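You operate a simulated robot arm through the tools that you are given. There is no shell and no other tool. Be economical: measure what you need, move in short steps, check, and stop when the job is done.

Carry out the task below with a simulated two-armed robot. There is one attempt and no reset: what you move stays moved.

TASK
Take the short post from the top of the glazing bench and leave it on the left bay of the drying rack's middle shelf. Put the foam filter on the top of the glazing bench away on the top of the steel stand. Stack the test pot labelled "1195 C" from the top of the glazing bench on top of the test pot that says "1231 C". Put the blue paddle on the top of the turntable. Stack the marked lump labelled "24 %" from the top of the glazing bench on top of the marked lump that says "22 %". Open the inner right drawer, take the small pot from the top of the glazing bench and put it in the inside of the inner right drawer and shut the drawer again. Take the blue tape and leave it on the shelf under the clay table. Take the grey scoop and put it on the left part of the long bench. Put one of the red lumps from the plaster slab on the beige tile on the top of the glazing bench. Turn the far speed knob to 25 mm/s. Do these in any order. Set down upright: short post, small pot.

Only the result counts: the job must be done as asked and must still hold three seconds after the hand-in. Knocking over, shifting, dropping, spilling or breaking anything else fails it.

THE ROBOT
Two 7-joint arms with three-finger grippers on one trunk, on a base that drives. Base frame: it is fixed to the floor where the robot stands at the start and does not move with it; the origin is under the middle of the robot, x ahead of it, y to its left, z up; the surface under the hand at the start is at about z = 860. Lengths are in mm, angles in degrees, forces in N, time in s.
The left shoulder is at the start at [70, 146, 1261], the right one opposite. With the tool pointing down near the work surface each hand reaches from about 240 to 680 mm from the robot's upright axis, wherever it stands, measured 20 degrees to its own side. Places, roughly: beige tile (10x10x1 cm) [600, -200, 900]; blue paddle (3x2x21 cm) [700, -600, 1000]; blue tape (6x7x2 cm) [1800, -900, 900]; far speed knob [-600, -4100, 800]; foam filter (5x5x4 cm) [700, -100, 900]; grey scoop (19x6x6 cm) [2700, -2600, 200]; inner right drawer [-2600, -2800, 800]; inside of the inner right drawer [-2600, -2800, 700]; left bay of the drying rack's middle shelf (13x17  [-3320, -700, 880]; left part of the long bench [-1400, -3800, 900]; marked lump [1000, -750, 1000]; red lump (6x5x5 cm) [2000, -3700, 900]; shelf under the clay table [2700, -2700, 200]; short post (3x9x5 cm) [500, 0, 900]; small pot (6x6x8 cm) [1400, -1000, 900]; test pot [500, -250, 750]; top of the steel stand [300, -2500, 800]; top of the turntable [-3000, -200, 900]. Payload 2.2 kg a hand.
Tool frame (each hand has its own): the origin (TCP) lies between the finger pads and is the grasp point; the fingertips stand 28 mm ahead of it; z points along the fingers, y is the line along which they close. The gripper opens to 102 mm. The gripper's body begins 71 mm behind the TCP.
Orientation is that of the tool frame in the base frame, as a unit quaternion [w, x, y, z]. With the fingers straight down and closing along the base's y, the tool's x points along the base's -x, its y along +y and its z along -z.

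THE INTERFACE
- The arms move only by the tool servo_tool. It takes "left_rows", "right_rows" or both (then of equal length, played together; a hand with none holds still); each is a list of rows, each a list of 7 numbers: the turn, a rotation vector about the tool's x, y, z in units of 4 degrees (1.0 is 4 degrees), then the shift along the tool's x, y, z in units of 20 mm (1.0 is 20 mm), then the opening in per cent of the stroke, from 0 (shut) to 100 (fully open). In form: [[wx, wy, wz, tx, ty, tz, jaw], ...]. A call has 1 to 12 rows; each row shifts and turns the commanded pose from where the row before left it, along the tool's axes as they then stand. A call with a number of a shift or a turn outside -1 to 1 is refused whole. Each row takes 0.2 s and may step no farther than 50 mm and 8.6 degrees from the row before; otherwise, or with a gripper value out of range, the whole call is refused. Where a pose cannot be reached the arm comes as near as it can. A force on the tool above 40 N (or 10 N above the force at the start of the call, whichever is more), or a blocked arm, ends the call early, and 0.2 s more pass. The fingers move at their own pace and stop on an object; they squeeze with about 36 N. The grip force told is the motor's: it shows also when the fingers shut on nothing. Time passes only in rows, and 0.2 s behind the last, so rows that do not move let the fingers close. The reply holds the time, the measured pose of the TCP, the force on the tool along the base axes, the opening and the grip force, in the units named above and with some noise, with the torque about the TCP (base axes, N m) and any sound that the robot's microphone picked up.
- Cameras (640 x 400 px; columns grow to the right, rows downward): "scene" is now at [132.8, -29.5, 1475.2]; the picture's right is [-0.42, -0.91, 0.00], its down [-0.67, 0.31, -0.68] and it looks along [0.61, -0.29, -0.73] (base axes); focal length 250 px, centre (320, 200). "left" rides on the left gripper at [72, 38, -86] in its tool frame; the picture's right is [-0.46, 0.89, 0.00], its down [-0.60, -0.32, -0.73] and it looks along [-0.65, -0.34, 0.68] (tool axes); focal length 256 px, centre (320, 200). "right" rides on the right gripper at [69, 44, -86] in its tool frame; the picture's right is [-0.53, 0.85, 0.00], its down [-0.58, -0.36, -0.73] and it looks along [-0.62, -0.39, 0.68] (tool axes); focal length 256 px, centre (320, 200). There is no depth. A picture from a camera that has moved, and an enlarged one, comes with that camera's place and axes in the base frame and with its lens. The place of the scene camera against the robot may be out by one fixed shift of up to 18 mm in any direction.
- capture(camera): a new picture of that camera. The clock stands still meanwhile.
- slide_trunk(by): slides the trunk up (or, below 0, down) by that many mm; the arms and the scene camera ride with it, the base frame stays. It gives what a move gives, with no picture.
- steer(legs): drives the robot by 1 to 6 legs, each [ahead, left, turn to the left] in mm, mm and degrees, along the robot's own axes; the way and the turn of a leg run together, so that a leg with both is an arc; at most 1500 mm and 180 degrees a leg. The arms and the cameras ride along, it lands a little off, and it stops where it bumps. It gives what a move gives.
- head_to(pan, tilt): turns the head with the scene camera to pan (to the left, within 86 degrees either way) and tilt (down, from -29 to 69), counted from straight ahead of the robot. It gives what a move gives.
- zoom(camera, box): a new picture of the part [left, top, right, bottom] of that camera's present view, enlarged. The clock stands still meanwhile.
- sign_off(): hands the job in; it is judged then, once.

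Go step by step. Nothing tells you exact positions but the pictures and the camera data: compare them with the known pose of the tool, close in by small moves and look again before you grip or let go. The budget is 535 turns and 316 pictures, counting those below and the enlarged ones. Unless the task says otherwise, let go and move clear before handing in.

The tools are called after "Request:" as name(argument=value, ...) on one line, values as JSON. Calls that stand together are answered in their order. servo_tool: Moves the arms, as the interface text tells. Its arguments: {"type":"object","properties":{"left_rows":{"type":"array","items":{"type":"array","items":{"type":"number"}}},"right_rows":{"type":"array","items":{"type":"array","items":{"type":"number"}}}},"required":[]} The other tools are called the same way: slide_trunk (by) slides the trunk up or down; steer (legs) drives the base; head_to (pan, tilt) turns the head that bears the scene camera; capture (camera) takes a picture; zoom (camera, box) takes an enlarged picture of a part of a camera's view; sign_off () hands the job in.

At the start:

```text
t: 0.0
left_tcp_pos: [471.3, -74.8, 1192.4]
left_tool_rot: [0.0, -0.001, 1.0, 0.0]
left_ft_force: [-0.9, 0.0, -0.3]
left_ft_torque: [0.04, -0.03, -0.02]
left_grip_width: 102.0
left_finger_force: 0.1
right_tcp_pos: [307.0, -395.9, 1184.6]
right_tool_rot: [0.001, -0.001, 1.0, 0.0]
right_ft_force: [0.0, -0.6, 0.5]
right_ft_torque: [0.0, 0.02, -0.04]
right_grip_width: 101.7
right_finger_force: 0.0
trunk travel left (down, up): [-799.0, 141.0]
robot x, y, heading: [0.0, -1.3, -0.3]
head pan, tilt: [-25.1, 47.3]
```

scene: 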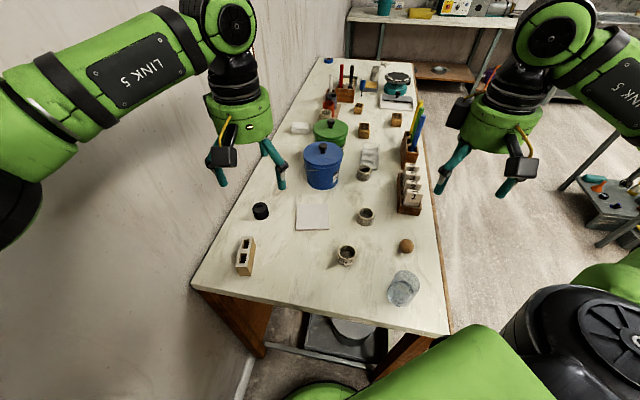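
right: 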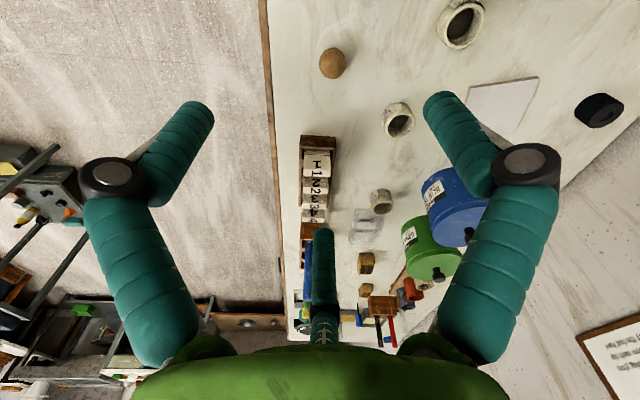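
left: 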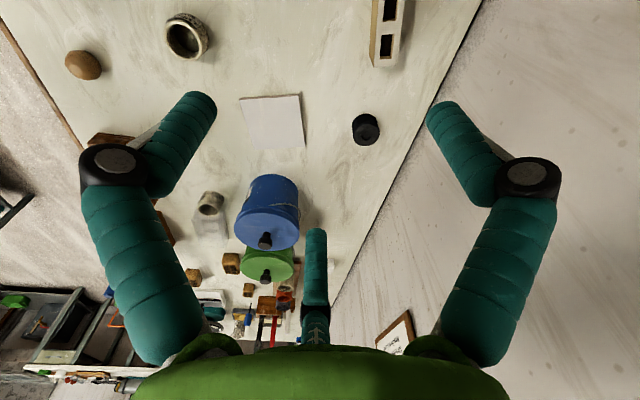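

I see the glazing bench running ahead and to the right, with the short post, foam filter (black?), tile, pots and lumps on it. I look closer first.

Request:
zoom(camera="scene", box=[180, 40, 460, 215])

Request:
zoom(camera="scene", box=[200, 160, 460, 340])

Request:
zoom(camera="scene", box=[300, 30, 440, 118])

```text
2.29 times, centred on (320, 128) of scene
camera zoom: at [132.8, -29.5, 1475.2], right [-0.42, -0.91, 0.0], down [-0.67, 0.31, -0.68], along [0.61, -0.29, -0.73], focal length 572 px, centre (320, 366)
```

zoom: 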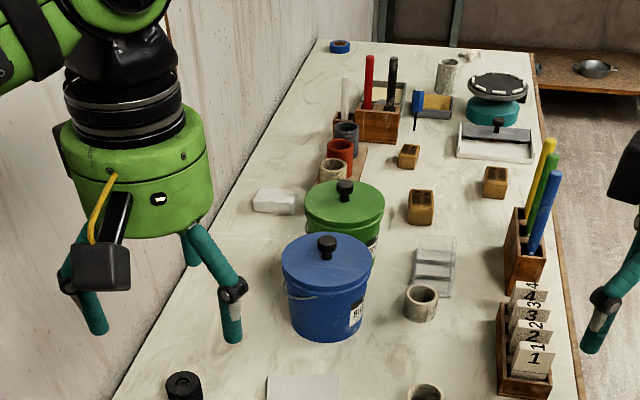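

```text
2.22 times, centred on (330, 250) of scene
camera zoom: at [132.8, -29.5, 1475.2], right [-0.42, -0.91, 0.0], down [-0.67, 0.31, -0.68], along [0.61, -0.29, -0.73], focal length 556 px, centre (298, 89)
```

zoom: 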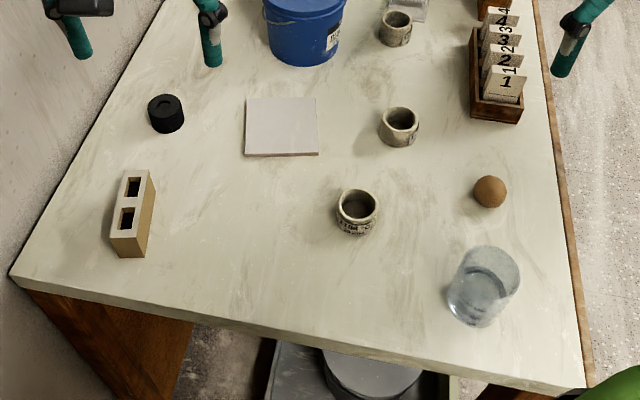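

```text
4.55 times, centred on (370, 74) of scene
camera zoom: at [132.8, -29.5, 1475.2], right [-0.42, -0.91, 0.0], down [-0.67, 0.31, -0.68], along [0.61, -0.29, -0.73], focal length 1138 px, centre (93, 773)
```

zoom: 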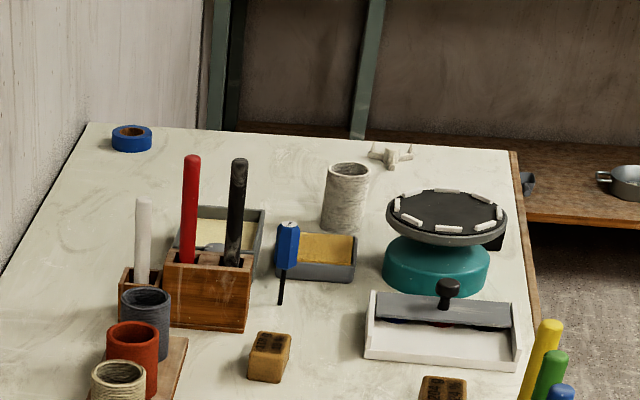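

Request:
zoom(camera="scene", box=[320, 200, 400, 275])

Request:
zoom(camera="scene", box=[340, 90, 420, 190])

Request:
head_to(pan=-75, tilt=15)

Request:
capture(camera="scene")

```text
5.33 times, centred on (360, 238) of scene
camera zoom: at [132.8, -29.5, 1475.2], right [-0.42, -0.91, 0.0], down [-0.67, 0.31, -0.68], along [0.61, -0.29, -0.73], focal length 1335 px, centre (107, 0)
```

zoom: 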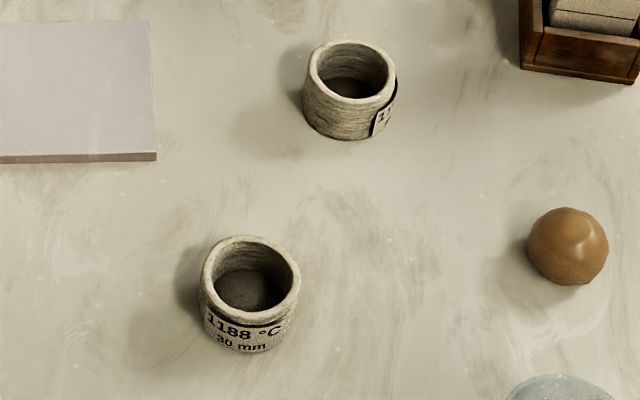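

```text
4.00 times, centred on (380, 140) of scene
camera zoom: at [132.8, -29.5, 1475.2], right [-0.42, -0.91, 0.0], down [-0.67, 0.31, -0.68], along [0.61, -0.29, -0.73], focal length 1001 px, centre (80, 440)
```

zoom: 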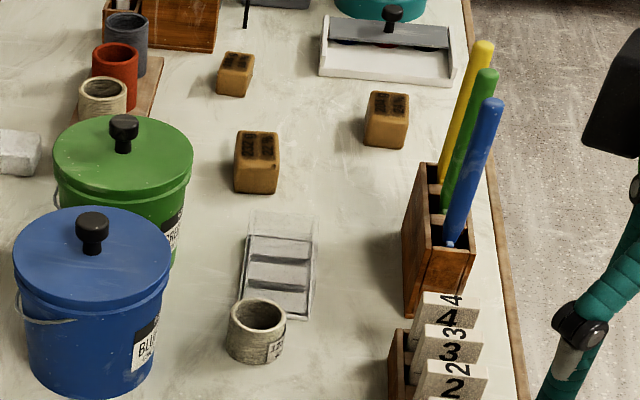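

```text
t: 1.2
left_tcp_pos: [472.2, -75.2, 1191.1]
left_tool_rot: [0.0, -0.001, 1.0, 0.0]
left_ft_force: [0.8, -0.5, 0.4]
left_ft_torque: [0.04, 0.0, 0.01]
left_grip_width: 102.0
left_finger_force: 0.0
right_tcp_pos: [306.8, -398.2, 1183.4]
right_tool_rot: [0.0, 0.0, 1.0, 0.0]
right_ft_force: [-0.3, -0.5, 1.0]
right_ft_torque: [-0.03, -0.01, -0.01]
right_grip_width: 101.9
right_finger_force: 0.1
trunk travel left (down, up): [-799.0, 141.0]
robot x, y, heading: [0.1, 1.5, -0.2]
head pan, tilt: [-75.0, 15.0]
```

```text
307 pictures are left
camera scene: at [85.1, -86.0, 1525.1], right [-0.97, -0.26, 0.0], down [-0.07, 0.25, -0.97], along [0.25, -0.93, -0.26], focal length 250 px, centre (320, 200)
```

scene: 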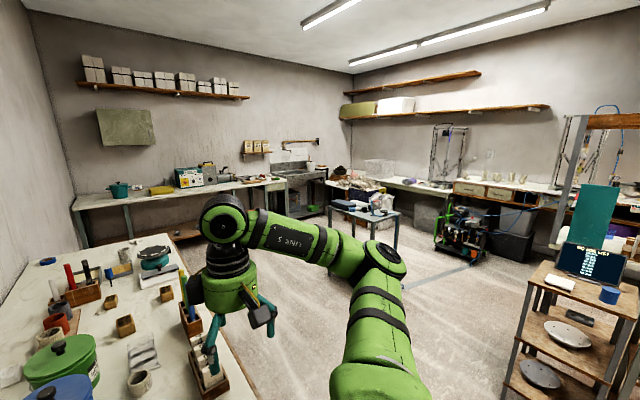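

Test pot nearest is 1188; the other two need reading. I'll drive around the near right corner of the bench to its long side, since more things are in reach there.

Request:
steer(legs=[[-230, -364, 0], [170, -386, 0], [0, 0, 54], [60, -320, 0]])

Request:
head_to(pan=0, tilt=50)

Request:
capture(camera="scene")

```text
t: 10.2
left_tcp_pos: [571.7, -557.6, 1191.6]
left_tool_rot: [0.001, -0.45, 0.893, -0.001]
left_ft_force: [0.3, -0.4, 0.3]
left_ft_torque: [0.02, -0.01, 0.01]
left_grip_width: 101.9
left_finger_force: 0.1
right_tcp_pos: [732.3, -883.1, 1184.0]
right_tool_rot: [0.0, -0.449, 0.894, -0.001]
right_ft_force: [-0.9, 0.1, 0.3]
right_ft_torque: [0.03, -0.05, 0.02]
right_grip_width: 102.1
right_finger_force: 0.0
trunk travel left (down, up): [-799.0, 141.0]
robot x, y, heading: [233.8, -893.8, 53.1]
head pan, tilt: [-75.0, 15.0]
```

```text
t: 11.6
left_tcp_pos: [573.0, -558.2, 1190.5]
left_tool_rot: [0.0, -0.45, 0.893, -0.001]
left_ft_force: [0.0, -0.6, 0.9]
left_ft_torque: [-0.03, 0.02, 0.02]
left_grip_width: 102.1
left_finger_force: 0.0
right_tcp_pos: [735.1, -883.9, 1184.9]
right_tool_rot: [-0.001, -0.449, 0.893, 0.0]
right_ft_force: [0.1, -0.8, 0.2]
right_ft_torque: [0.0, -0.02, 0.01]
right_grip_width: 101.8
right_finger_force: 0.1
trunk travel left (down, up): [-799.0, 141.0]
robot x, y, heading: [232.7, -890.1, 53.3]
head pan, tilt: [0.0, 50.0]
```

```text
306 pictures are left
camera scene: at [318.8, -786.2, 1471.4], right [0.8, -0.6, 0.0], down [-0.46, -0.61, -0.64], along [0.38, 0.52, -0.77], focal length 250 px, centre (320, 200)
```

scene: 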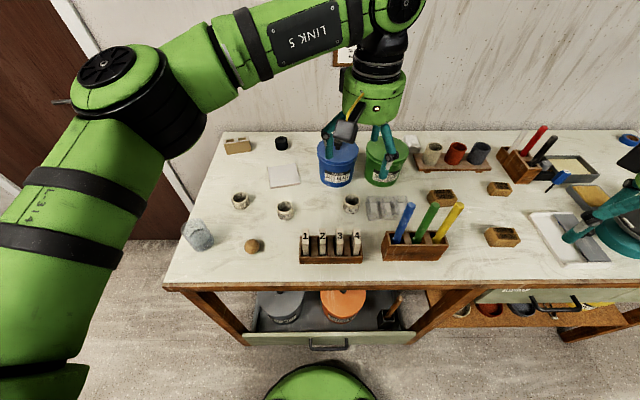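

Request:
zoom(camera="scene", box=[220, 180, 370, 260])

Request:
zoom(camera="scene", box=[410, 160, 540, 260])

```text
4.27 times, centred on (295, 220) of scene
camera zoom: at [318.8, -786.2, 1471.4], right [0.8, -0.6, 0.0], down [-0.46, -0.61, -0.64], along [0.38, 0.52, -0.77], focal length 1068 px, centre (427, 115)
```

zoom: 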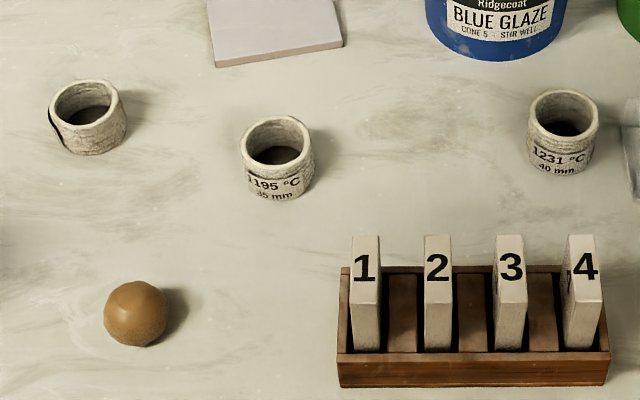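

```text
4.00 times, centred on (475, 210) of scene
camera zoom: at [318.8, -786.2, 1471.4], right [0.8, -0.6, 0.0], down [-0.46, -0.61, -0.64], along [0.38, 0.52, -0.77], focal length 1001 px, centre (-300, 160)
```

zoom: 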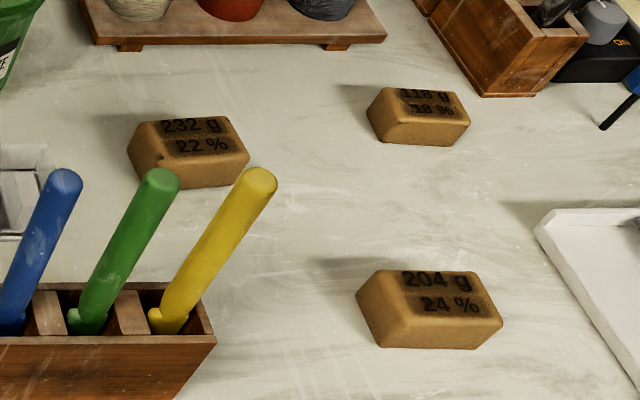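

The 1195 pot is the middle one (~[504,-355]) and 1231 the right one (~[678,-458]); the 24 % lump is near right, 22 % behind the paddles. Moving the left hand above the 1195 pot.

Request:
servo_tool(left_rows=[[0, 0, 0, -0.68, 0.98, 0, 100], [0, 0, 0, -0.68, 0.98, 0, 100], [0, 0, 0, -0.68, 0.98, 0, 100], [0, 0, 0, -0.68, 0.98, 0, 100], [0, 0, 0, -0.68, 0.98, 0, 100], [0, 0, 0, -0.68, 0.98, 0, 100], [0, 0, 0, -0.68, 0.98, 0.5, 100], [0, 0, 0, -0.68, 0.98, 1, 100], [0, 0, 0, -0.68, 0.98, 1, 100], [0, 0, 0, 0, 0, 1, 100], [0, 0, 0, 0, 0, 1, 100], [0, 0, 0, 0, 0, 1, 100]])

Request:
capture(camera="left")

Request:
capture(camera="scene")

```text
t: 14.2
left_tcp_pos: [503.6, -355.2, 1080.7]
left_tool_rot: [0.0, -0.45, 0.893, 0.0]
left_ft_force: [0.9, 0.1, 0.2]
left_ft_torque: [0.01, 0.03, 0.02]
left_grip_width: 101.9
left_finger_force: 0.0
right_tcp_pos: [734.3, -883.2, 1184.7]
right_tool_rot: [0.0, -0.45, 0.893, 0.0]
right_ft_force: [-0.1, -0.3, 0.4]
right_ft_torque: [0.02, -0.01, -0.01]
right_grip_width: 102.1
right_finger_force: 0.0
trunk travel left (down, up): [-799.0, 141.0]
robot x, y, heading: [233.1, -890.0, 53.4]
head pan, tilt: [0.0, 50.0]
```

```text
303 pictures are left
camera left: at [430.7, -390.8, 1166.5], right [-0.44, 0.9, 0.0], down [0.61, 0.3, 0.73], along [0.66, 0.32, -0.68], focal length 256 px, centre (320, 200)
```

left: 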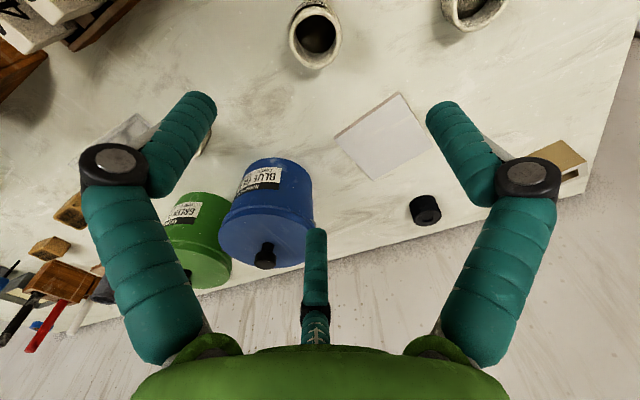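

```text
302 pictures are left
camera scene: at [318.5, -785.3, 1471.4], right [0.8, -0.6, 0.0], down [-0.46, -0.61, -0.64], along [0.38, 0.52, -0.77], focal length 250 px, centre (320, 200)
```

scene: 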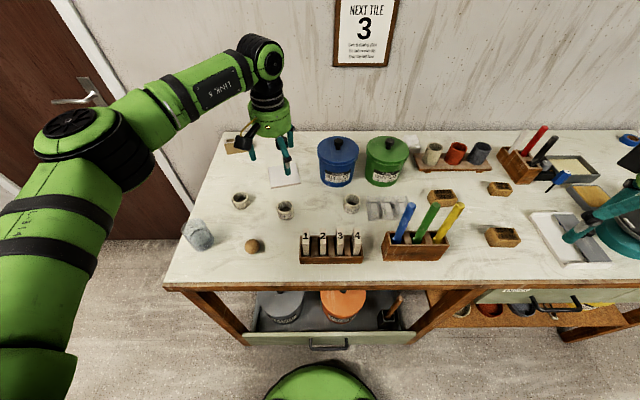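

Request:
servo_tool(left_rows=[[0, 0, 0, 0.1, 0, 1, 100], [0, 0, 0, 0.1, 0, 1, 100], [0, 0, 0, 0.1, 0, 1, 100], [0, 0, 0, 0.1, 0, 1, 100], [0, 0, 0, 0.1, 0, 1, 100], [0, 0, 0, 0.1, 0, 1, 100]])

Request:
capture(camera="left")

```text
t: 15.6
left_tcp_pos: [496.1, -364.6, 960.9]
left_tool_rot: [-0.001, -0.45, 0.893, 0.0]
left_ft_force: [-0.6, 0.4, -0.5]
left_ft_torque: [-0.01, 0.02, -0.03]
left_grip_width: 101.9
left_finger_force: 0.1
right_tcp_pos: [732.4, -883.3, 1183.8]
right_tool_rot: [-0.001, -0.45, 0.893, 0.0]
right_ft_force: [-0.5, 0.1, -0.5]
right_ft_torque: [0.0, -0.02, 0.02]
right_grip_width: 102.3
right_finger_force: 0.0
trunk travel left (down, up): [-799.0, 141.0]
robot x, y, heading: [233.7, -893.9, 53.2]
head pan, tilt: [0.0, 50.0]
```

```text
301 pictures are left
camera left: at [423.8, -401.5, 1046.2], right [-0.43, 0.9, 0.0], down [0.61, 0.3, 0.73], along [0.66, 0.32, -0.68], focal length 256 px, centre (320, 200)
```

left: 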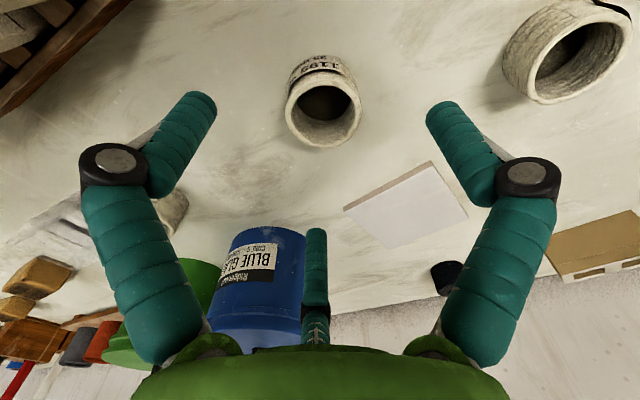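

Request:
servo_tool(left_rows=[[0, 0, 0, 0, 0, 1, 100], [0, 0, 0, 0, 0, 1, 100], [0, 0, 0, 0, 0, 1, 100], [0, 0, 0, 0, 0, 0.1, 100], [0, 0, 0, 0, 0, 0, 0], [0, 0, 0, 0, 0, 0, 0], [0, 0, 0, 0, 0, 0, 0]])

Request:
capture(camera="left")

```text
t: 17.2
left_tcp_pos: [497.2, -365.4, 899.8]
left_tool_rot: [0.001, -0.45, 0.893, 0.0]
left_ft_force: [0.6, 2.9, 6.7]
left_ft_torque: [0.02, -0.01, 0.01]
left_grip_width: 46.0
left_finger_force: 35.9
right_tcp_pos: [732.9, -883.2, 1184.0]
right_tool_rot: [0.0, -0.449, 0.893, 0.0]
right_ft_force: [0.6, 0.2, 0.6]
right_ft_torque: [-0.01, 0.04, -0.01]
right_grip_width: 102.1
right_finger_force: 0.1
trunk travel left (down, up): [-799.0, 141.0]
robot x, y, heading: [234.4, -890.2, 53.3]
head pan, tilt: [0.0, 50.0]
```

```text
300 pictures are left
camera left: at [424.2, -401.7, 985.7], right [-0.43, 0.9, 0.0], down [0.61, 0.3, 0.73], along [0.66, 0.32, -0.68], focal length 256 px, centre (320, 200)
```

left: 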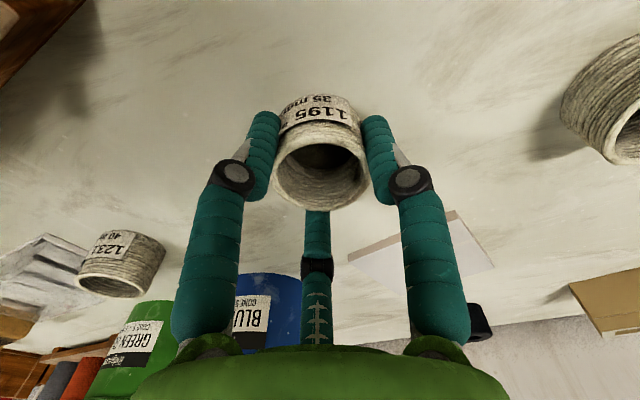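

Gripped the 1195 pot. Lifting and moving over the 1231 pot.

Request:
servo_tool(left_rows=[[0, 0, 0, 0, 0, -1, 0], [0, 0, 0, 0, 0, -1, 0], [0, 0, 0, 0, 0, -1, 0], [0, 0, 0, 0, 0, -1, 0], [0, 0, 0, 0, -0.5, -1, 0], [0, 0, 0, 0, -1, 0, 0], [0, 0, 0, 0, -1, 0, 0], [0, 0, 0, 0, -1, 0, 0], [0, 0, 0, 0, -1, 0, 0], [0, 0, 0, 0, -1, 0, 0], [0, 0, 0, 0, -1, 0, 0], [0, 0, 0, 0, -1, 0, 0]])

Request:
capture(camera="left")

Request:
capture(camera="scene")

```text
t: 19.8
left_tcp_pos: [618.0, -455.5, 999.8]
left_tool_rot: [0.0, -0.45, 0.893, 0.001]
left_ft_force: [0.6, 0.3, 0.0]
left_ft_torque: [0.02, 0.02, -0.02]
left_grip_width: 45.7
left_finger_force: 36.2
right_tcp_pos: [733.7, -884.8, 1183.5]
right_tool_rot: [-0.001, -0.449, 0.893, 0.001]
right_ft_force: [-0.3, -0.5, -0.4]
right_ft_torque: [-0.02, 0.01, -0.01]
right_grip_width: 102.0
right_finger_force: 0.1
trunk travel left (down, up): [-799.0, 141.0]
robot x, y, heading: [232.6, -890.9, 53.3]
head pan, tilt: [0.0, 50.0]
```

```text
299 pictures are left
camera left: at [546.0, -491.8, 1085.2], right [-0.43, 0.9, 0.0], down [0.61, 0.3, 0.73], along [0.66, 0.32, -0.68], focal length 256 px, centre (320, 200)
```

left: 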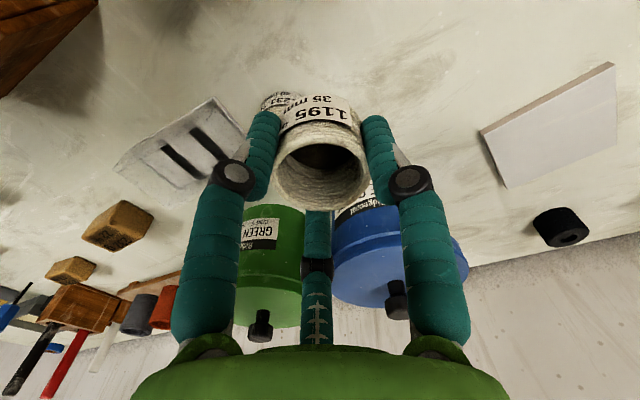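

```text
298 pictures are left
camera scene: at [320.0, -787.5, 1471.4], right [0.8, -0.6, 0.0], down [-0.46, -0.61, -0.64], along [0.38, 0.52, -0.77], focal length 250 px, centre (320, 200)
```

scene: 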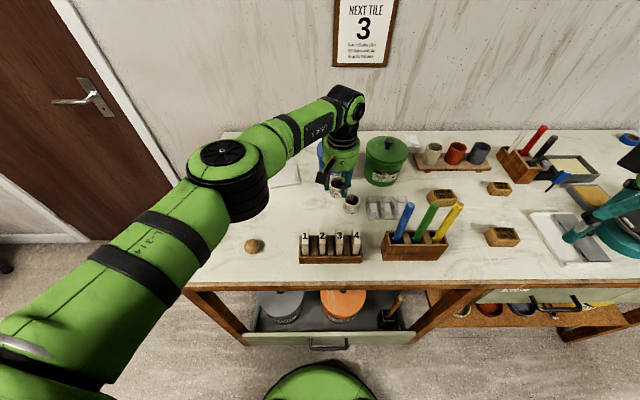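

Request:
zoom(camera="scene", box=[300, 160, 380, 220])

```text
6.67 times, centred on (340, 190) of scene
camera zoom: at [320.0, -787.5, 1471.4], right [0.8, -0.6, 0.0], down [-0.46, -0.61, -0.64], along [0.38, 0.52, -0.77], focal length 1669 px, centre (187, 267)
```

zoom: 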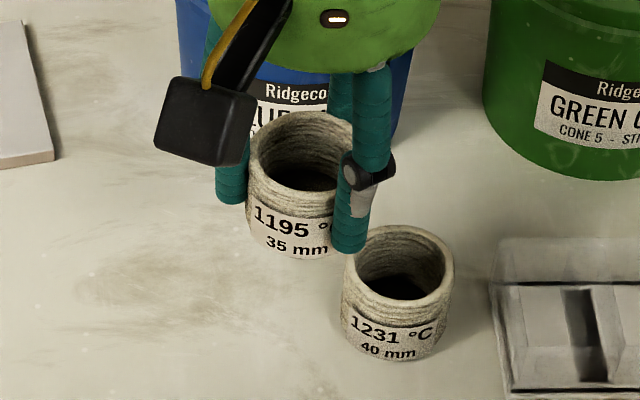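

Request:
servo_tool(left_rows=[[0, 0, 0, -0.45, -0.83, 0, 0], [0, 0, 0, -0.45, -0.83, 0, 0], [0, 0, 0, -0.45, -0.84, 0, 0], [0, 0, 0, 0, 0, 1, 0], [0, 0, 0, 0, 0, 0.5, 0]])

Request:
zoom(camera="scene", box=[310, 160, 390, 220])

```text
t: 21.0
left_tcp_pos: [627.7, -465.5, 970.2]
left_tool_rot: [0.0, -0.45, 0.893, -0.001]
left_ft_force: [0.3, -0.3, -0.5]
left_ft_torque: [-0.04, 0.02, 0.01]
left_grip_width: 45.9
left_finger_force: 36.1
left hand out of reach, approached as far as the arm can: row 1, 2, 3, 5
right_tcp_pos: [733.8, -882.7, 1183.2]
right_tool_rot: [0.0, -0.449, 0.893, 0.0]
right_ft_force: [0.7, 1.0, -0.5]
right_ft_torque: [0.02, 0.02, -0.02]
right_grip_width: 102.1
right_finger_force: 0.1
trunk travel left (down, up): [-799.0, 141.0]
robot x, y, heading: [232.8, -894.2, 53.4]
head pan, tilt: [0.0, 50.0]
```

```text
6.67 times, centred on (350, 190) of scene
camera zoom: at [318.4, -785.5, 1471.4], right [0.8, -0.6, 0.0], down [-0.46, -0.61, -0.64], along [0.38, 0.52, -0.77], focal length 1669 px, centre (120, 267)
```

zoom: 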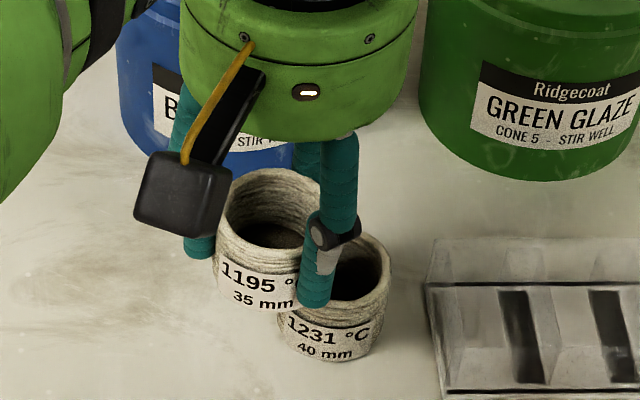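

Request:
servo_tool(left_rows=[[0, 0, 0, 0, 0, -1, 0], [0, 0, 0, 0, 0, -1, 0]])

Request:
steer(legs=[[25, -60, 0]])

Request:
zoom(camera="scene", box=[280, 150, 380, 225])

```text
t: 21.6
left_tcp_pos: [626.2, -467.1, 1010.1]
left_tool_rot: [0.0, -0.45, 0.893, -0.001]
left_ft_force: [0.0, -0.2, -1.2]
left_ft_torque: [-0.01, -0.04, -0.02]
left_grip_width: 46.0
left_finger_force: 35.3
right_tcp_pos: [733.5, -884.7, 1183.7]
right_tool_rot: [0.0, -0.449, 0.893, 0.001]
right_ft_force: [-0.1, -0.3, -0.5]
right_ft_torque: [0.0, -0.02, 0.0]
right_grip_width: 102.0
right_finger_force: 0.1
trunk travel left (down, up): [-799.0, 141.0]
robot x, y, heading: [232.2, -890.6, 53.3]
head pan, tilt: [0.0, 50.0]
```

```text
t: 22.6
left_tcp_pos: [684.9, -480.2, 1011.8]
left_tool_rot: [0.003, -0.45, 0.893, -0.002]
left_ft_force: [0.3, 0.6, -0.4]
left_ft_torque: [-0.03, -0.05, 0.01]
left_grip_width: 45.9
left_finger_force: 35.9
right_tcp_pos: [789.7, -898.3, 1186.3]
right_tool_rot: [0.002, -0.449, 0.894, -0.002]
right_ft_force: [-1.2, 0.6, 0.1]
right_ft_torque: [-0.03, -0.05, -0.02]
right_grip_width: 102.2
right_finger_force: 0.1
trunk travel left (down, up): [-799.0, 141.0]
robot x, y, heading: [294.9, -908.2, 53.3]
head pan, tilt: [0.0, 50.0]
```

```text
5.33 times, centred on (330, 188) of scene
camera zoom: at [374.2, -799.8, 1471.7], right [0.8, -0.6, 0.0], down [-0.45, -0.62, -0.64], along [0.39, 0.52, -0.76], focal length 1335 px, centre (267, 267)
```

zoom: 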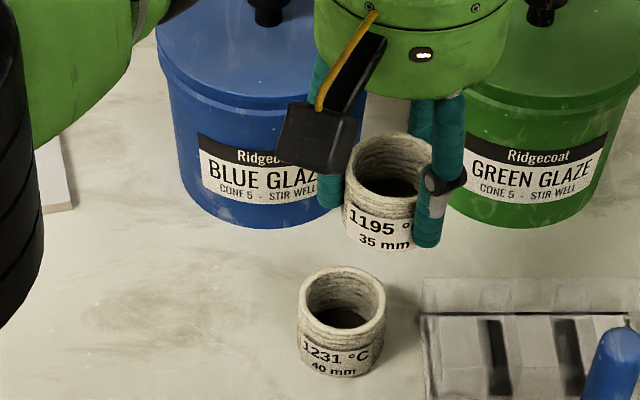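

Request:
servo_tool(left_rows=[[0, 0, 0, -0.27, 0.87, 0, 0], [0, 0, 0, 0, 0, 1, 0], [0, 0, 0, 0, 0, 1, 0], [0, 0, 0, 0, 0, 0, 0]])

Request:
zoom(camera="scene", box=[290, 170, 370, 230])

Request:
capture(camera="left")

```text
t: 23.6
left_tcp_pos: [674.7, -466.1, 970.0]
left_tool_rot: [0.0, -0.45, 0.893, 0.001]
left_ft_force: [-0.3, 0.8, -0.1]
left_ft_torque: [-0.01, -0.04, 0.03]
left_grip_width: 45.9
left_finger_force: 35.9
right_tcp_pos: [795.0, -899.1, 1183.5]
right_tool_rot: [0.0, -0.449, 0.894, -0.001]
right_ft_force: [-0.3, -0.5, -0.6]
right_ft_torque: [-0.01, -0.02, -0.02]
right_grip_width: 102.2
right_finger_force: 0.0
trunk travel left (down, up): [-799.0, 141.0]
robot x, y, heading: [295.4, -909.7, 53.0]
head pan, tilt: [0.0, 50.0]
```

```text
6.67 times, centred on (330, 200) of scene
camera zoom: at [379.3, -800.9, 1471.5], right [0.8, -0.6, 0.0], down [-0.46, -0.62, -0.64], along [0.38, 0.52, -0.77], focal length 1669 px, centre (253, 200)
```

zoom: 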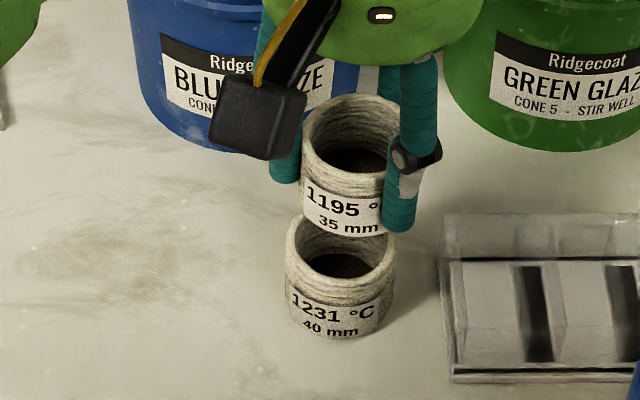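

```text
293 pictures are left
camera left: at [602.7, -502.2, 1055.9], right [-0.44, 0.9, 0.0], down [0.61, 0.3, 0.73], along [0.66, 0.32, -0.68], focal length 256 px, centre (320, 200)
```

left: 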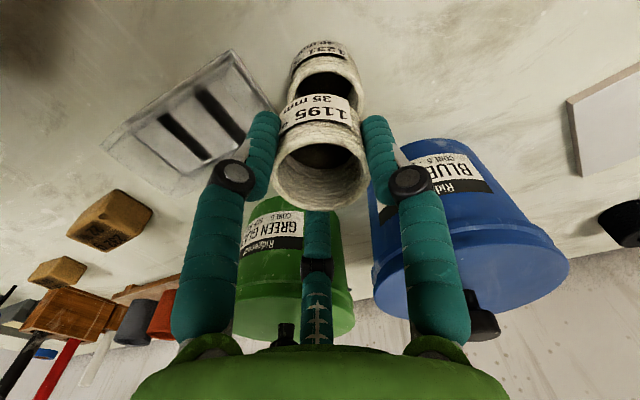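

Request:
servo_tool(left_rows=[[0, 0, 0, 0, 0.15, 0.5, 0], [0, 0, 0, 0, 0, 0.5, 0], [0, 0, 0, 0, 0, 0, 0]])

Request:
zoom(camera="scene", box=[300, 180, 360, 225])

Request:
zoom(camera="left", box=[240, 20, 400, 220])

```text
t: 24.4
left_tcp_pos: [673.8, -464.3, 949.4]
left_tool_rot: [0.0, -0.451, 0.893, 0.0]
left_ft_force: [0.8, 0.1, -0.9]
left_ft_torque: [-0.02, -0.01, 0.03]
left_grip_width: 45.9
left_finger_force: 36.4
right_tcp_pos: [794.8, -898.6, 1184.3]
right_tool_rot: [0.0, -0.449, 0.893, 0.0]
right_ft_force: [-0.4, -0.3, -0.7]
right_ft_torque: [0.03, 0.0, 0.0]
right_grip_width: 102.0
right_finger_force: 0.0
trunk travel left (down, up): [-799.0, 141.0]
robot x, y, heading: [292.1, -910.1, 53.5]
head pan, tilt: [0.0, 50.0]
```

```text
8.89 times, centred on (330, 202) of scene
camera zoom: at [380.5, -801.6, 1471.4], right [0.8, -0.6, 0.0], down [-0.46, -0.61, -0.64], along [0.38, 0.52, -0.77], focal length 2225 px, centre (231, 178)
```

zoom: 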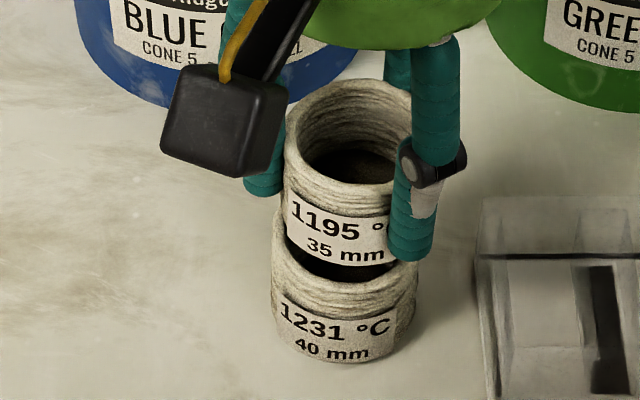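

```text
2.00 times, centred on (320, 120) of left
camera zoom: at [601.3, -500.6, 1035.6], right [-0.44, 0.9, 0.0], down [0.61, 0.3, 0.73], along [0.66, 0.32, -0.68], focal length 512 px, centre (320, 360)
```

zoom: 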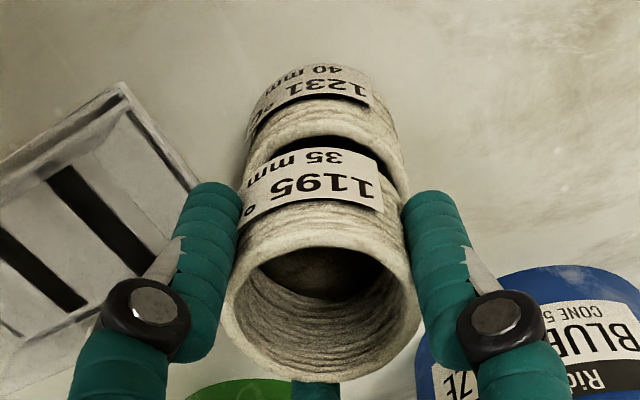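

Request:
servo_tool(left_rows=[[0, 0, 0, 0, 0.15, 0, 0], [0, 0, 0, 0, 0, 0.2, 0], [0, 0, 0, 0, 0, 0.2, 0], [0, 0, 0, 0, 0, 0, 0]])

Request:
zoom(camera="scene", box=[300, 180, 360, 225])

```text
t: 25.4
left_tcp_pos: [671.0, -461.6, 941.9]
left_tool_rot: [0.001, -0.451, 0.893, 0.0]
left_ft_force: [-0.9, 0.3, -1.0]
left_ft_torque: [0.03, 0.0, -0.02]
left_grip_width: 45.9
left_finger_force: 36.0
right_tcp_pos: [796.2, -898.4, 1184.3]
right_tool_rot: [0.0, -0.45, 0.893, -0.001]
right_ft_force: [0.0, -0.8, -0.3]
right_ft_torque: [0.03, 0.03, 0.0]
right_grip_width: 102.1
right_finger_force: 0.0
trunk travel left (down, up): [-799.0, 141.0]
robot x, y, heading: [292.6, -906.6, 53.5]
head pan, tilt: [0.0, 50.0]
```

```text
8.89 times, centred on (330, 202) of scene
camera zoom: at [380.4, -801.4, 1471.4], right [0.8, -0.6, 0.0], down [-0.46, -0.61, -0.64], along [0.38, 0.52, -0.77], focal length 2225 px, centre (231, 178)
```

zoom: 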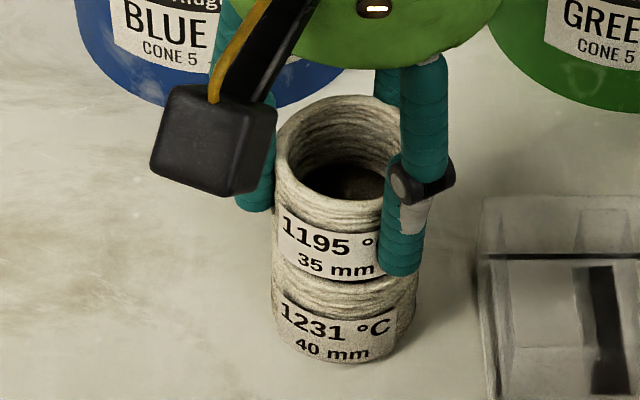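

Request:
servo_tool(left_rows=[[0, 0, 0, 0, -0.05, 0.1, 0], [0, 0, 0, 0, 0, 0.1, 0], [0, 0, 0, 0, 0, 0, 0]])

```text
t: 26.2
left_tcp_pos: [673.8, -463.2, 940.0]
left_tool_rot: [0.001, -0.451, 0.892, 0.001]
left_ft_force: [0.4, 3.5, 11.3]
left_ft_torque: [0.06, 0.03, -0.01]
left_grip_width: 46.0
left_finger_force: 36.2
right_tcp_pos: [793.7, -899.6, 1184.7]
right_tool_rot: [0.0, -0.449, 0.894, 0.001]
right_ft_force: [-0.2, 0.3, 0.3]
right_ft_torque: [0.03, 0.04, 0.0]
right_grip_width: 102.1
right_finger_force: 0.0
trunk travel left (down, up): [-799.0, 141.0]
robot x, y, heading: [292.4, -908.3, 53.4]
head pan, tilt: [0.0, 50.0]
```

Contact felt (11 N): the pot sits on the other. Releasing and lifting straight up.

Request:
servo_tool(left_rows=[[0, 0, 0, 0, 0, -0.05, 0], [0, 0, 0, 0, 0, 0, 60], [0, 0, 0, 0, 0, 0, 100], [0, 0, 0, 0, 0, 0, 100], [0, 0, 0, 0, 0, -1, 100], [0, 0, 0, 0, 0, -1, 100], [0, 0, 0, 0, 0, -1, 100], [0, 0, 0, 0, 0, -1, 100], [0, 0, 0, 0, 0, -1, 100], [0, 0, 0, 0, 0, -1, 100], [0, 0, 0, 0, 0, -1, 100]])

Request:
capture(camera="scene")

```text
t: 28.6
left_tcp_pos: [672.1, -463.5, 1079.2]
left_tool_rot: [0.0, -0.451, 0.892, 0.0]
left_ft_force: [0.2, -0.2, 0.1]
left_ft_torque: [0.0, 0.01, 0.01]
left_grip_width: 102.0
left_finger_force: 0.1
right_tcp_pos: [795.1, -899.4, 1184.1]
right_tool_rot: [0.0, -0.45, 0.893, 0.0]
right_ft_force: [-0.4, -0.1, 0.2]
right_ft_torque: [-0.02, 0.02, -0.01]
right_grip_width: 101.8
right_finger_force: 0.1
trunk travel left (down, up): [-799.0, 141.0]
robot x, y, heading: [292.3, -908.1, 53.3]
head pan, tilt: [0.0, 50.0]
```

```text
289 pictures are left
camera scene: at [380.3, -801.9, 1471.4], right [0.8, -0.6, 0.0], down [-0.46, -0.61, -0.64], along [0.38, 0.52, -0.77], focal length 250 px, centre (320, 200)
```

scene: 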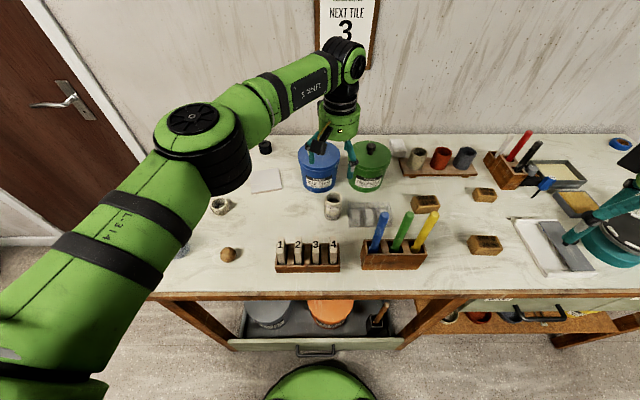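

Pots are stacked. Now moving right along the bench for the 24 % lump.

Request:
servo_tool(left_rows=[[0, 0, 0, 0, 0, -1, 100], [0, 0, 0, 0, 0, -1, 100], [0, 0, 0, 0, 0, -1, 100], [0, 0, 0, 0, 0, -1, 100], [0, 0, 0, 0, 0, -1, 100]])

Request:
steer(legs=[[20, -220, 0]])

Request:
capture(camera="right")

Request:
capture(camera="scene")

```text
t: 29.8
left_tcp_pos: [672.1, -465.2, 1169.9]
left_tool_rot: [0.001, -0.45, 0.893, 0.0]
left_ft_force: [0.3, 0.8, 0.3]
left_ft_torque: [0.03, 0.03, 0.0]
left_grip_width: 101.9
left_finger_force: 0.1
left hand out of reach, approached as far as the arm can: row 5
right_tcp_pos: [795.9, -899.3, 1183.5]
right_tool_rot: [0.0, -0.449, 0.894, 0.001]
right_ft_force: [0.2, 0.2, 0.4]
right_ft_torque: [-0.01, -0.02, -0.02]
right_grip_width: 102.0
right_finger_force: 0.0
trunk travel left (down, up): [-799.0, 141.0]
robot x, y, heading: [292.6, -908.5, 53.5]
head pan, tilt: [0.0, 50.0]
```

```text
t: 31.5
left_tcp_pos: [857.1, -576.9, 1167.8]
left_tool_rot: [0.0, -0.451, 0.892, -0.001]
left_ft_force: [0.1, -0.9, -1.2]
left_ft_torque: [0.0, -0.01, -0.02]
left_grip_width: 102.0
left_finger_force: 0.0
right_tcp_pos: [979.8, -1010.9, 1185.0]
right_tool_rot: [0.0, -0.45, 0.893, -0.001]
right_ft_force: [-0.1, 1.0, -0.1]
right_ft_torque: [-0.02, 0.0, 0.02]
right_grip_width: 102.0
right_finger_force: 0.1
trunk travel left (down, up): [-799.0, 141.0]
robot x, y, heading: [481.0, -1020.9, 53.5]
head pan, tilt: [0.0, 50.0]
```

```text
288 pictures are left
camera right: at [905.8, -1041.9, 1271.6], right [-0.36, 0.93, 0.0], down [0.64, 0.25, 0.73], along [0.68, 0.26, -0.68], focal length 256 px, centre (320, 200)
```

right: 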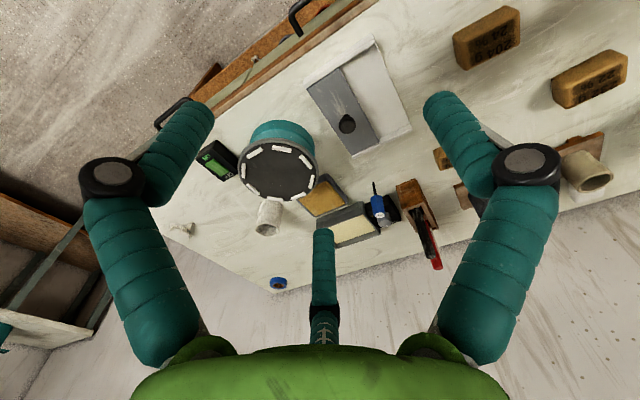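

```text
287 pictures are left
camera scene: at [566.2, -914.1, 1471.4], right [0.8, -0.6, 0.0], down [-0.46, -0.62, -0.64], along [0.38, 0.52, -0.77], focal length 250 px, centre (320, 200)
```

scene: 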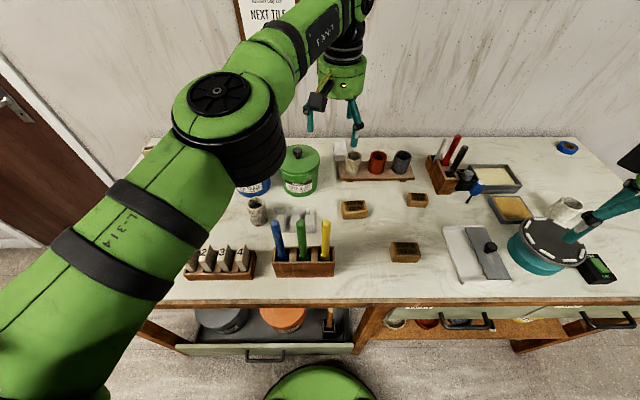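

Request:
servo_tool(right_rows=[[0, 0, 0, -0.75, 0.94, 0, 100], [0, 0, 0, -0.75, 0.94, 0, 100], [0, 0, 0, -0.75, 0.94, 0, 100], [0, 0, 0, -0.75, 0.94, 0, 100], [0, 0, 0, -0.75, 0.94, 0, 100], [0, 0, 0, -0.75, 0.94, 0, 100], [0, 0, 0, -0.75, 0.94, 1, 100], [0, 0, 0, -0.75, 0.94, 1, 100], [0, 0, 0, -0.75, 0.94, 1, 100], [0, 0, 0, 0, 0, 1, 100], [0, 0, 0, 0, 0, 1, 100], [0, 0, 0, 0, 0, 1, 100]])

Request:
capture(camera="right")

Request:
zoom(camera="scene", box=[320, 180, 440, 270])

```text
t: 34.1
left_tcp_pos: [857.8, -578.3, 1169.8]
left_tool_rot: [0.0, -0.451, 0.893, 0.0]
left_ft_force: [0.8, 0.2, -0.1]
left_ft_torque: [-0.03, -0.01, 0.01]
left_grip_width: 101.8
left_finger_force: 0.0
right_tcp_pos: [927.2, -803.9, 1064.4]
right_tool_rot: [0.001, -0.45, 0.893, 0.001]
right_ft_force: [0.2, -0.5, -0.7]
right_ft_torque: [-0.02, 0.03, 0.01]
right_grip_width: 101.9
right_finger_force: 0.1
trunk travel left (down, up): [-799.0, 141.0]
robot x, y, heading: [481.6, -1019.5, 53.5]
head pan, tilt: [0.0, 50.0]
```

```text
286 pictures are left
camera right: at [851.4, -833.8, 1150.8], right [-0.36, 0.93, 0.0], down [0.64, 0.25, 0.73], along [0.68, 0.26, -0.68], focal length 256 px, centre (320, 200)
```

right: 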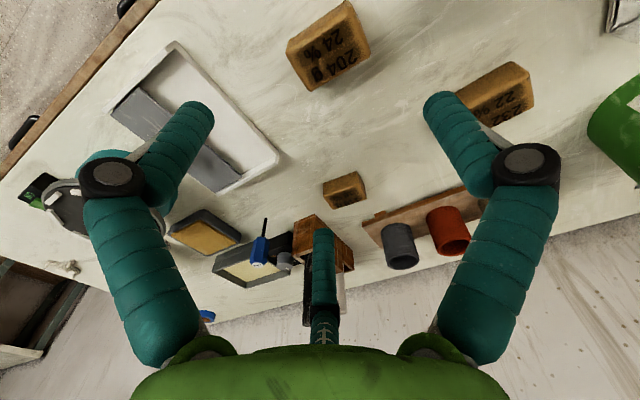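

```text
4.44 times, centred on (380, 225) of scene
camera zoom: at [568.0, -915.3, 1471.4], right [0.8, -0.6, 0.0], down [-0.46, -0.62, -0.64], along [0.38, 0.52, -0.77], focal length 1113 px, centre (53, 89)
```

zoom: 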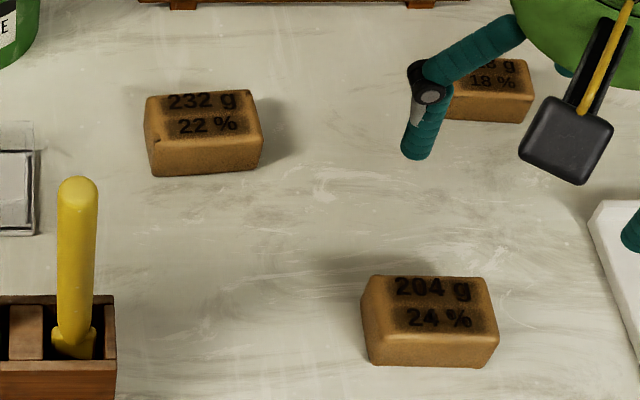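

Request:
zoom(camera="right", box=[260, 0, 400, 100])

```text
4.00 times, centred on (330, 50) of right
camera zoom: at [851.4, -833.8, 1150.8], right [-0.36, 0.93, 0.0], down [0.64, 0.25, 0.73], along [0.68, 0.26, -0.68], focal length 1024 px, centre (280, 800)
```

zoom: 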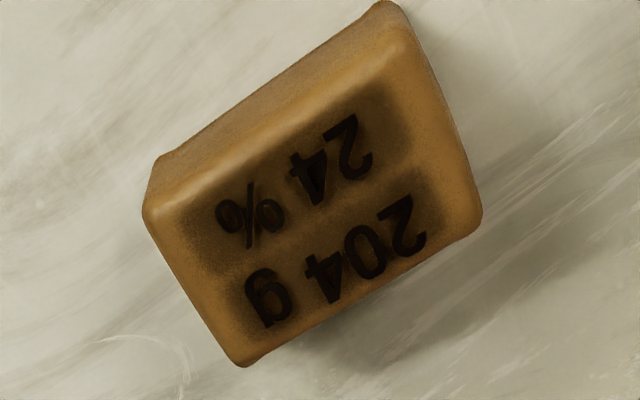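

Request:
servo_tool(right_rows=[[0, 0, 0, -0.1, 0.38, 1, 100], [0, 0, 0, 0, 0, 1, 100], [0, 0, 0, 0, 0, 1, 100], [0, 0, 0, 0, 0, 1, 100], [0, 0, 0, 0, 0, 1, 100], [0, 0, 0, 0, 0, 1, 100]])

Request:
capture(camera="right")

```text
t: 35.5
left_tcp_pos: [858.5, -577.5, 1169.1]
left_tool_rot: [0.001, -0.452, 0.892, 0.0]
left_ft_force: [0.0, 0.3, 0.1]
left_ft_torque: [0.02, -0.02, 0.0]
left_grip_width: 102.1
left_finger_force: 0.1
right_tcp_pos: [922.0, -797.6, 943.3]
right_tool_rot: [0.001, -0.45, 0.893, 0.001]
right_ft_force: [-0.5, -0.7, -0.1]
right_ft_torque: [0.02, 0.0, -0.03]
right_grip_width: 101.9
right_finger_force: 0.0
trunk travel left (down, up): [-799.0, 141.0]
robot x, y, heading: [476.9, -1018.6, 53.3]
head pan, tilt: [0.0, 50.0]
```

```text
283 pictures are left
camera right: at [847.1, -828.3, 1030.8], right [-0.36, 0.93, 0.0], down [0.64, 0.25, 0.73], along [0.68, 0.26, -0.68], focal length 256 px, centre (320, 200)
```

right: 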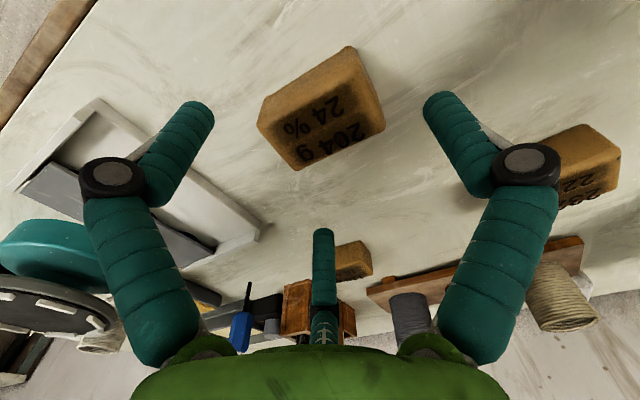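

Request:
zoom(camera="scene", box=[280, 20, 400, 150])

Request:
zoom(camera="scene", box=[330, 170, 490, 270])

```text
3.08 times, centred on (340, 85) of scene
camera zoom: at [568.1, -915.8, 1471.4], right [0.8, -0.6, 0.0], down [-0.46, -0.61, -0.64], along [0.38, 0.52, -0.77], focal length 770 px, centre (258, 554)
```

zoom: 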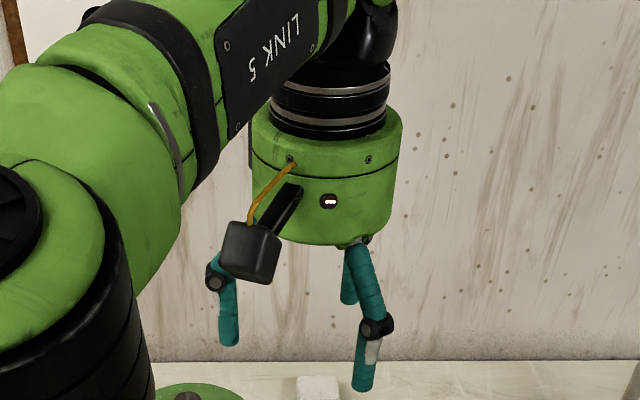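

```text
4.00 times, centred on (410, 220) of scene
camera zoom: at [568.1, -915.8, 1471.4], right [0.8, -0.6, 0.0], down [-0.46, -0.61, -0.64], along [0.38, 0.52, -0.77], focal length 1001 px, centre (-40, 120)
```

zoom: 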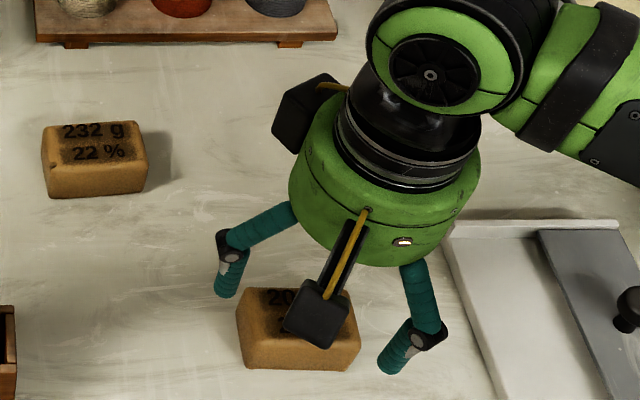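

Request:
servo_tool(right_rows=[[0, 0, 0, 0.1, 0.2, 1, 100], [0, 0, 0, 0, 0, 1, 100], [0, 0, 0, 0, 0, 0.35, 100], [0, 0, 0, 0, 0, 0, 60], [0, 0, 0, 0, 0, 0, 0], [0, 0, 0, 0, 0, 0, 0], [0, 0, 0, 0, 0, 0, 0]])

Request:
capture(camera="right")

Request:
zoom(camera="scene", box=[330, 170, 490, 270])

```text
t: 37.1
left_tcp_pos: [858.8, -576.9, 1169.0]
left_tool_rot: [0.0, -0.452, 0.892, 0.001]
left_ft_force: [-0.6, -0.6, 0.4]
left_ft_torque: [0.05, -0.01, -0.01]
left_grip_width: 101.6
left_finger_force: 0.0
right_tcp_pos: [918.3, -795.7, 897.5]
right_tool_rot: [0.001, -0.451, 0.893, 0.001]
right_ft_force: [-0.2, 1.8, 2.3]
right_ft_torque: [0.07, 0.19, -0.09]
right_grip_width: 53.9
right_finger_force: 35.8
trunk travel left (down, up): [-799.0, 141.0]
robot x, y, heading: [484.2, -1024.1, 53.6]
head pan, tilt: [0.0, 50.0]
```

```text
280 pictures are left
camera right: at [842.2, -826.9, 984.1], right [-0.36, 0.93, 0.0], down [0.64, 0.25, 0.73], along [0.68, 0.26, -0.68], focal length 256 px, centre (320, 200)
```

right: 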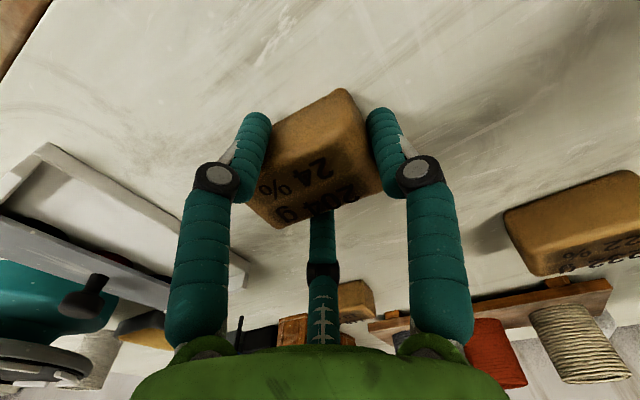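

```text
4.00 times, centred on (410, 220) of scene
camera zoom: at [567.5, -915.5, 1471.4], right [0.8, -0.6, 0.0], down [-0.46, -0.61, -0.64], along [0.38, 0.52, -0.77], focal length 1001 px, centre (-40, 120)
```

zoom: 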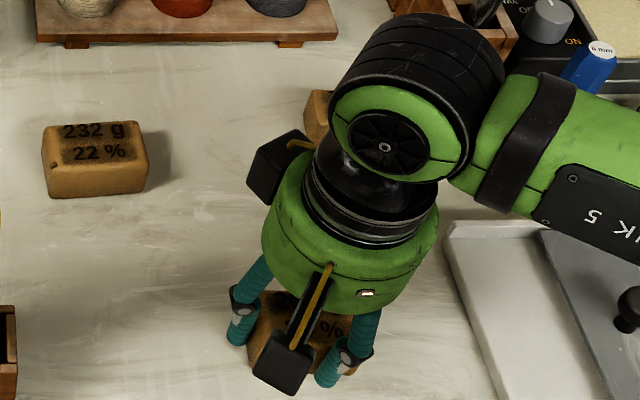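

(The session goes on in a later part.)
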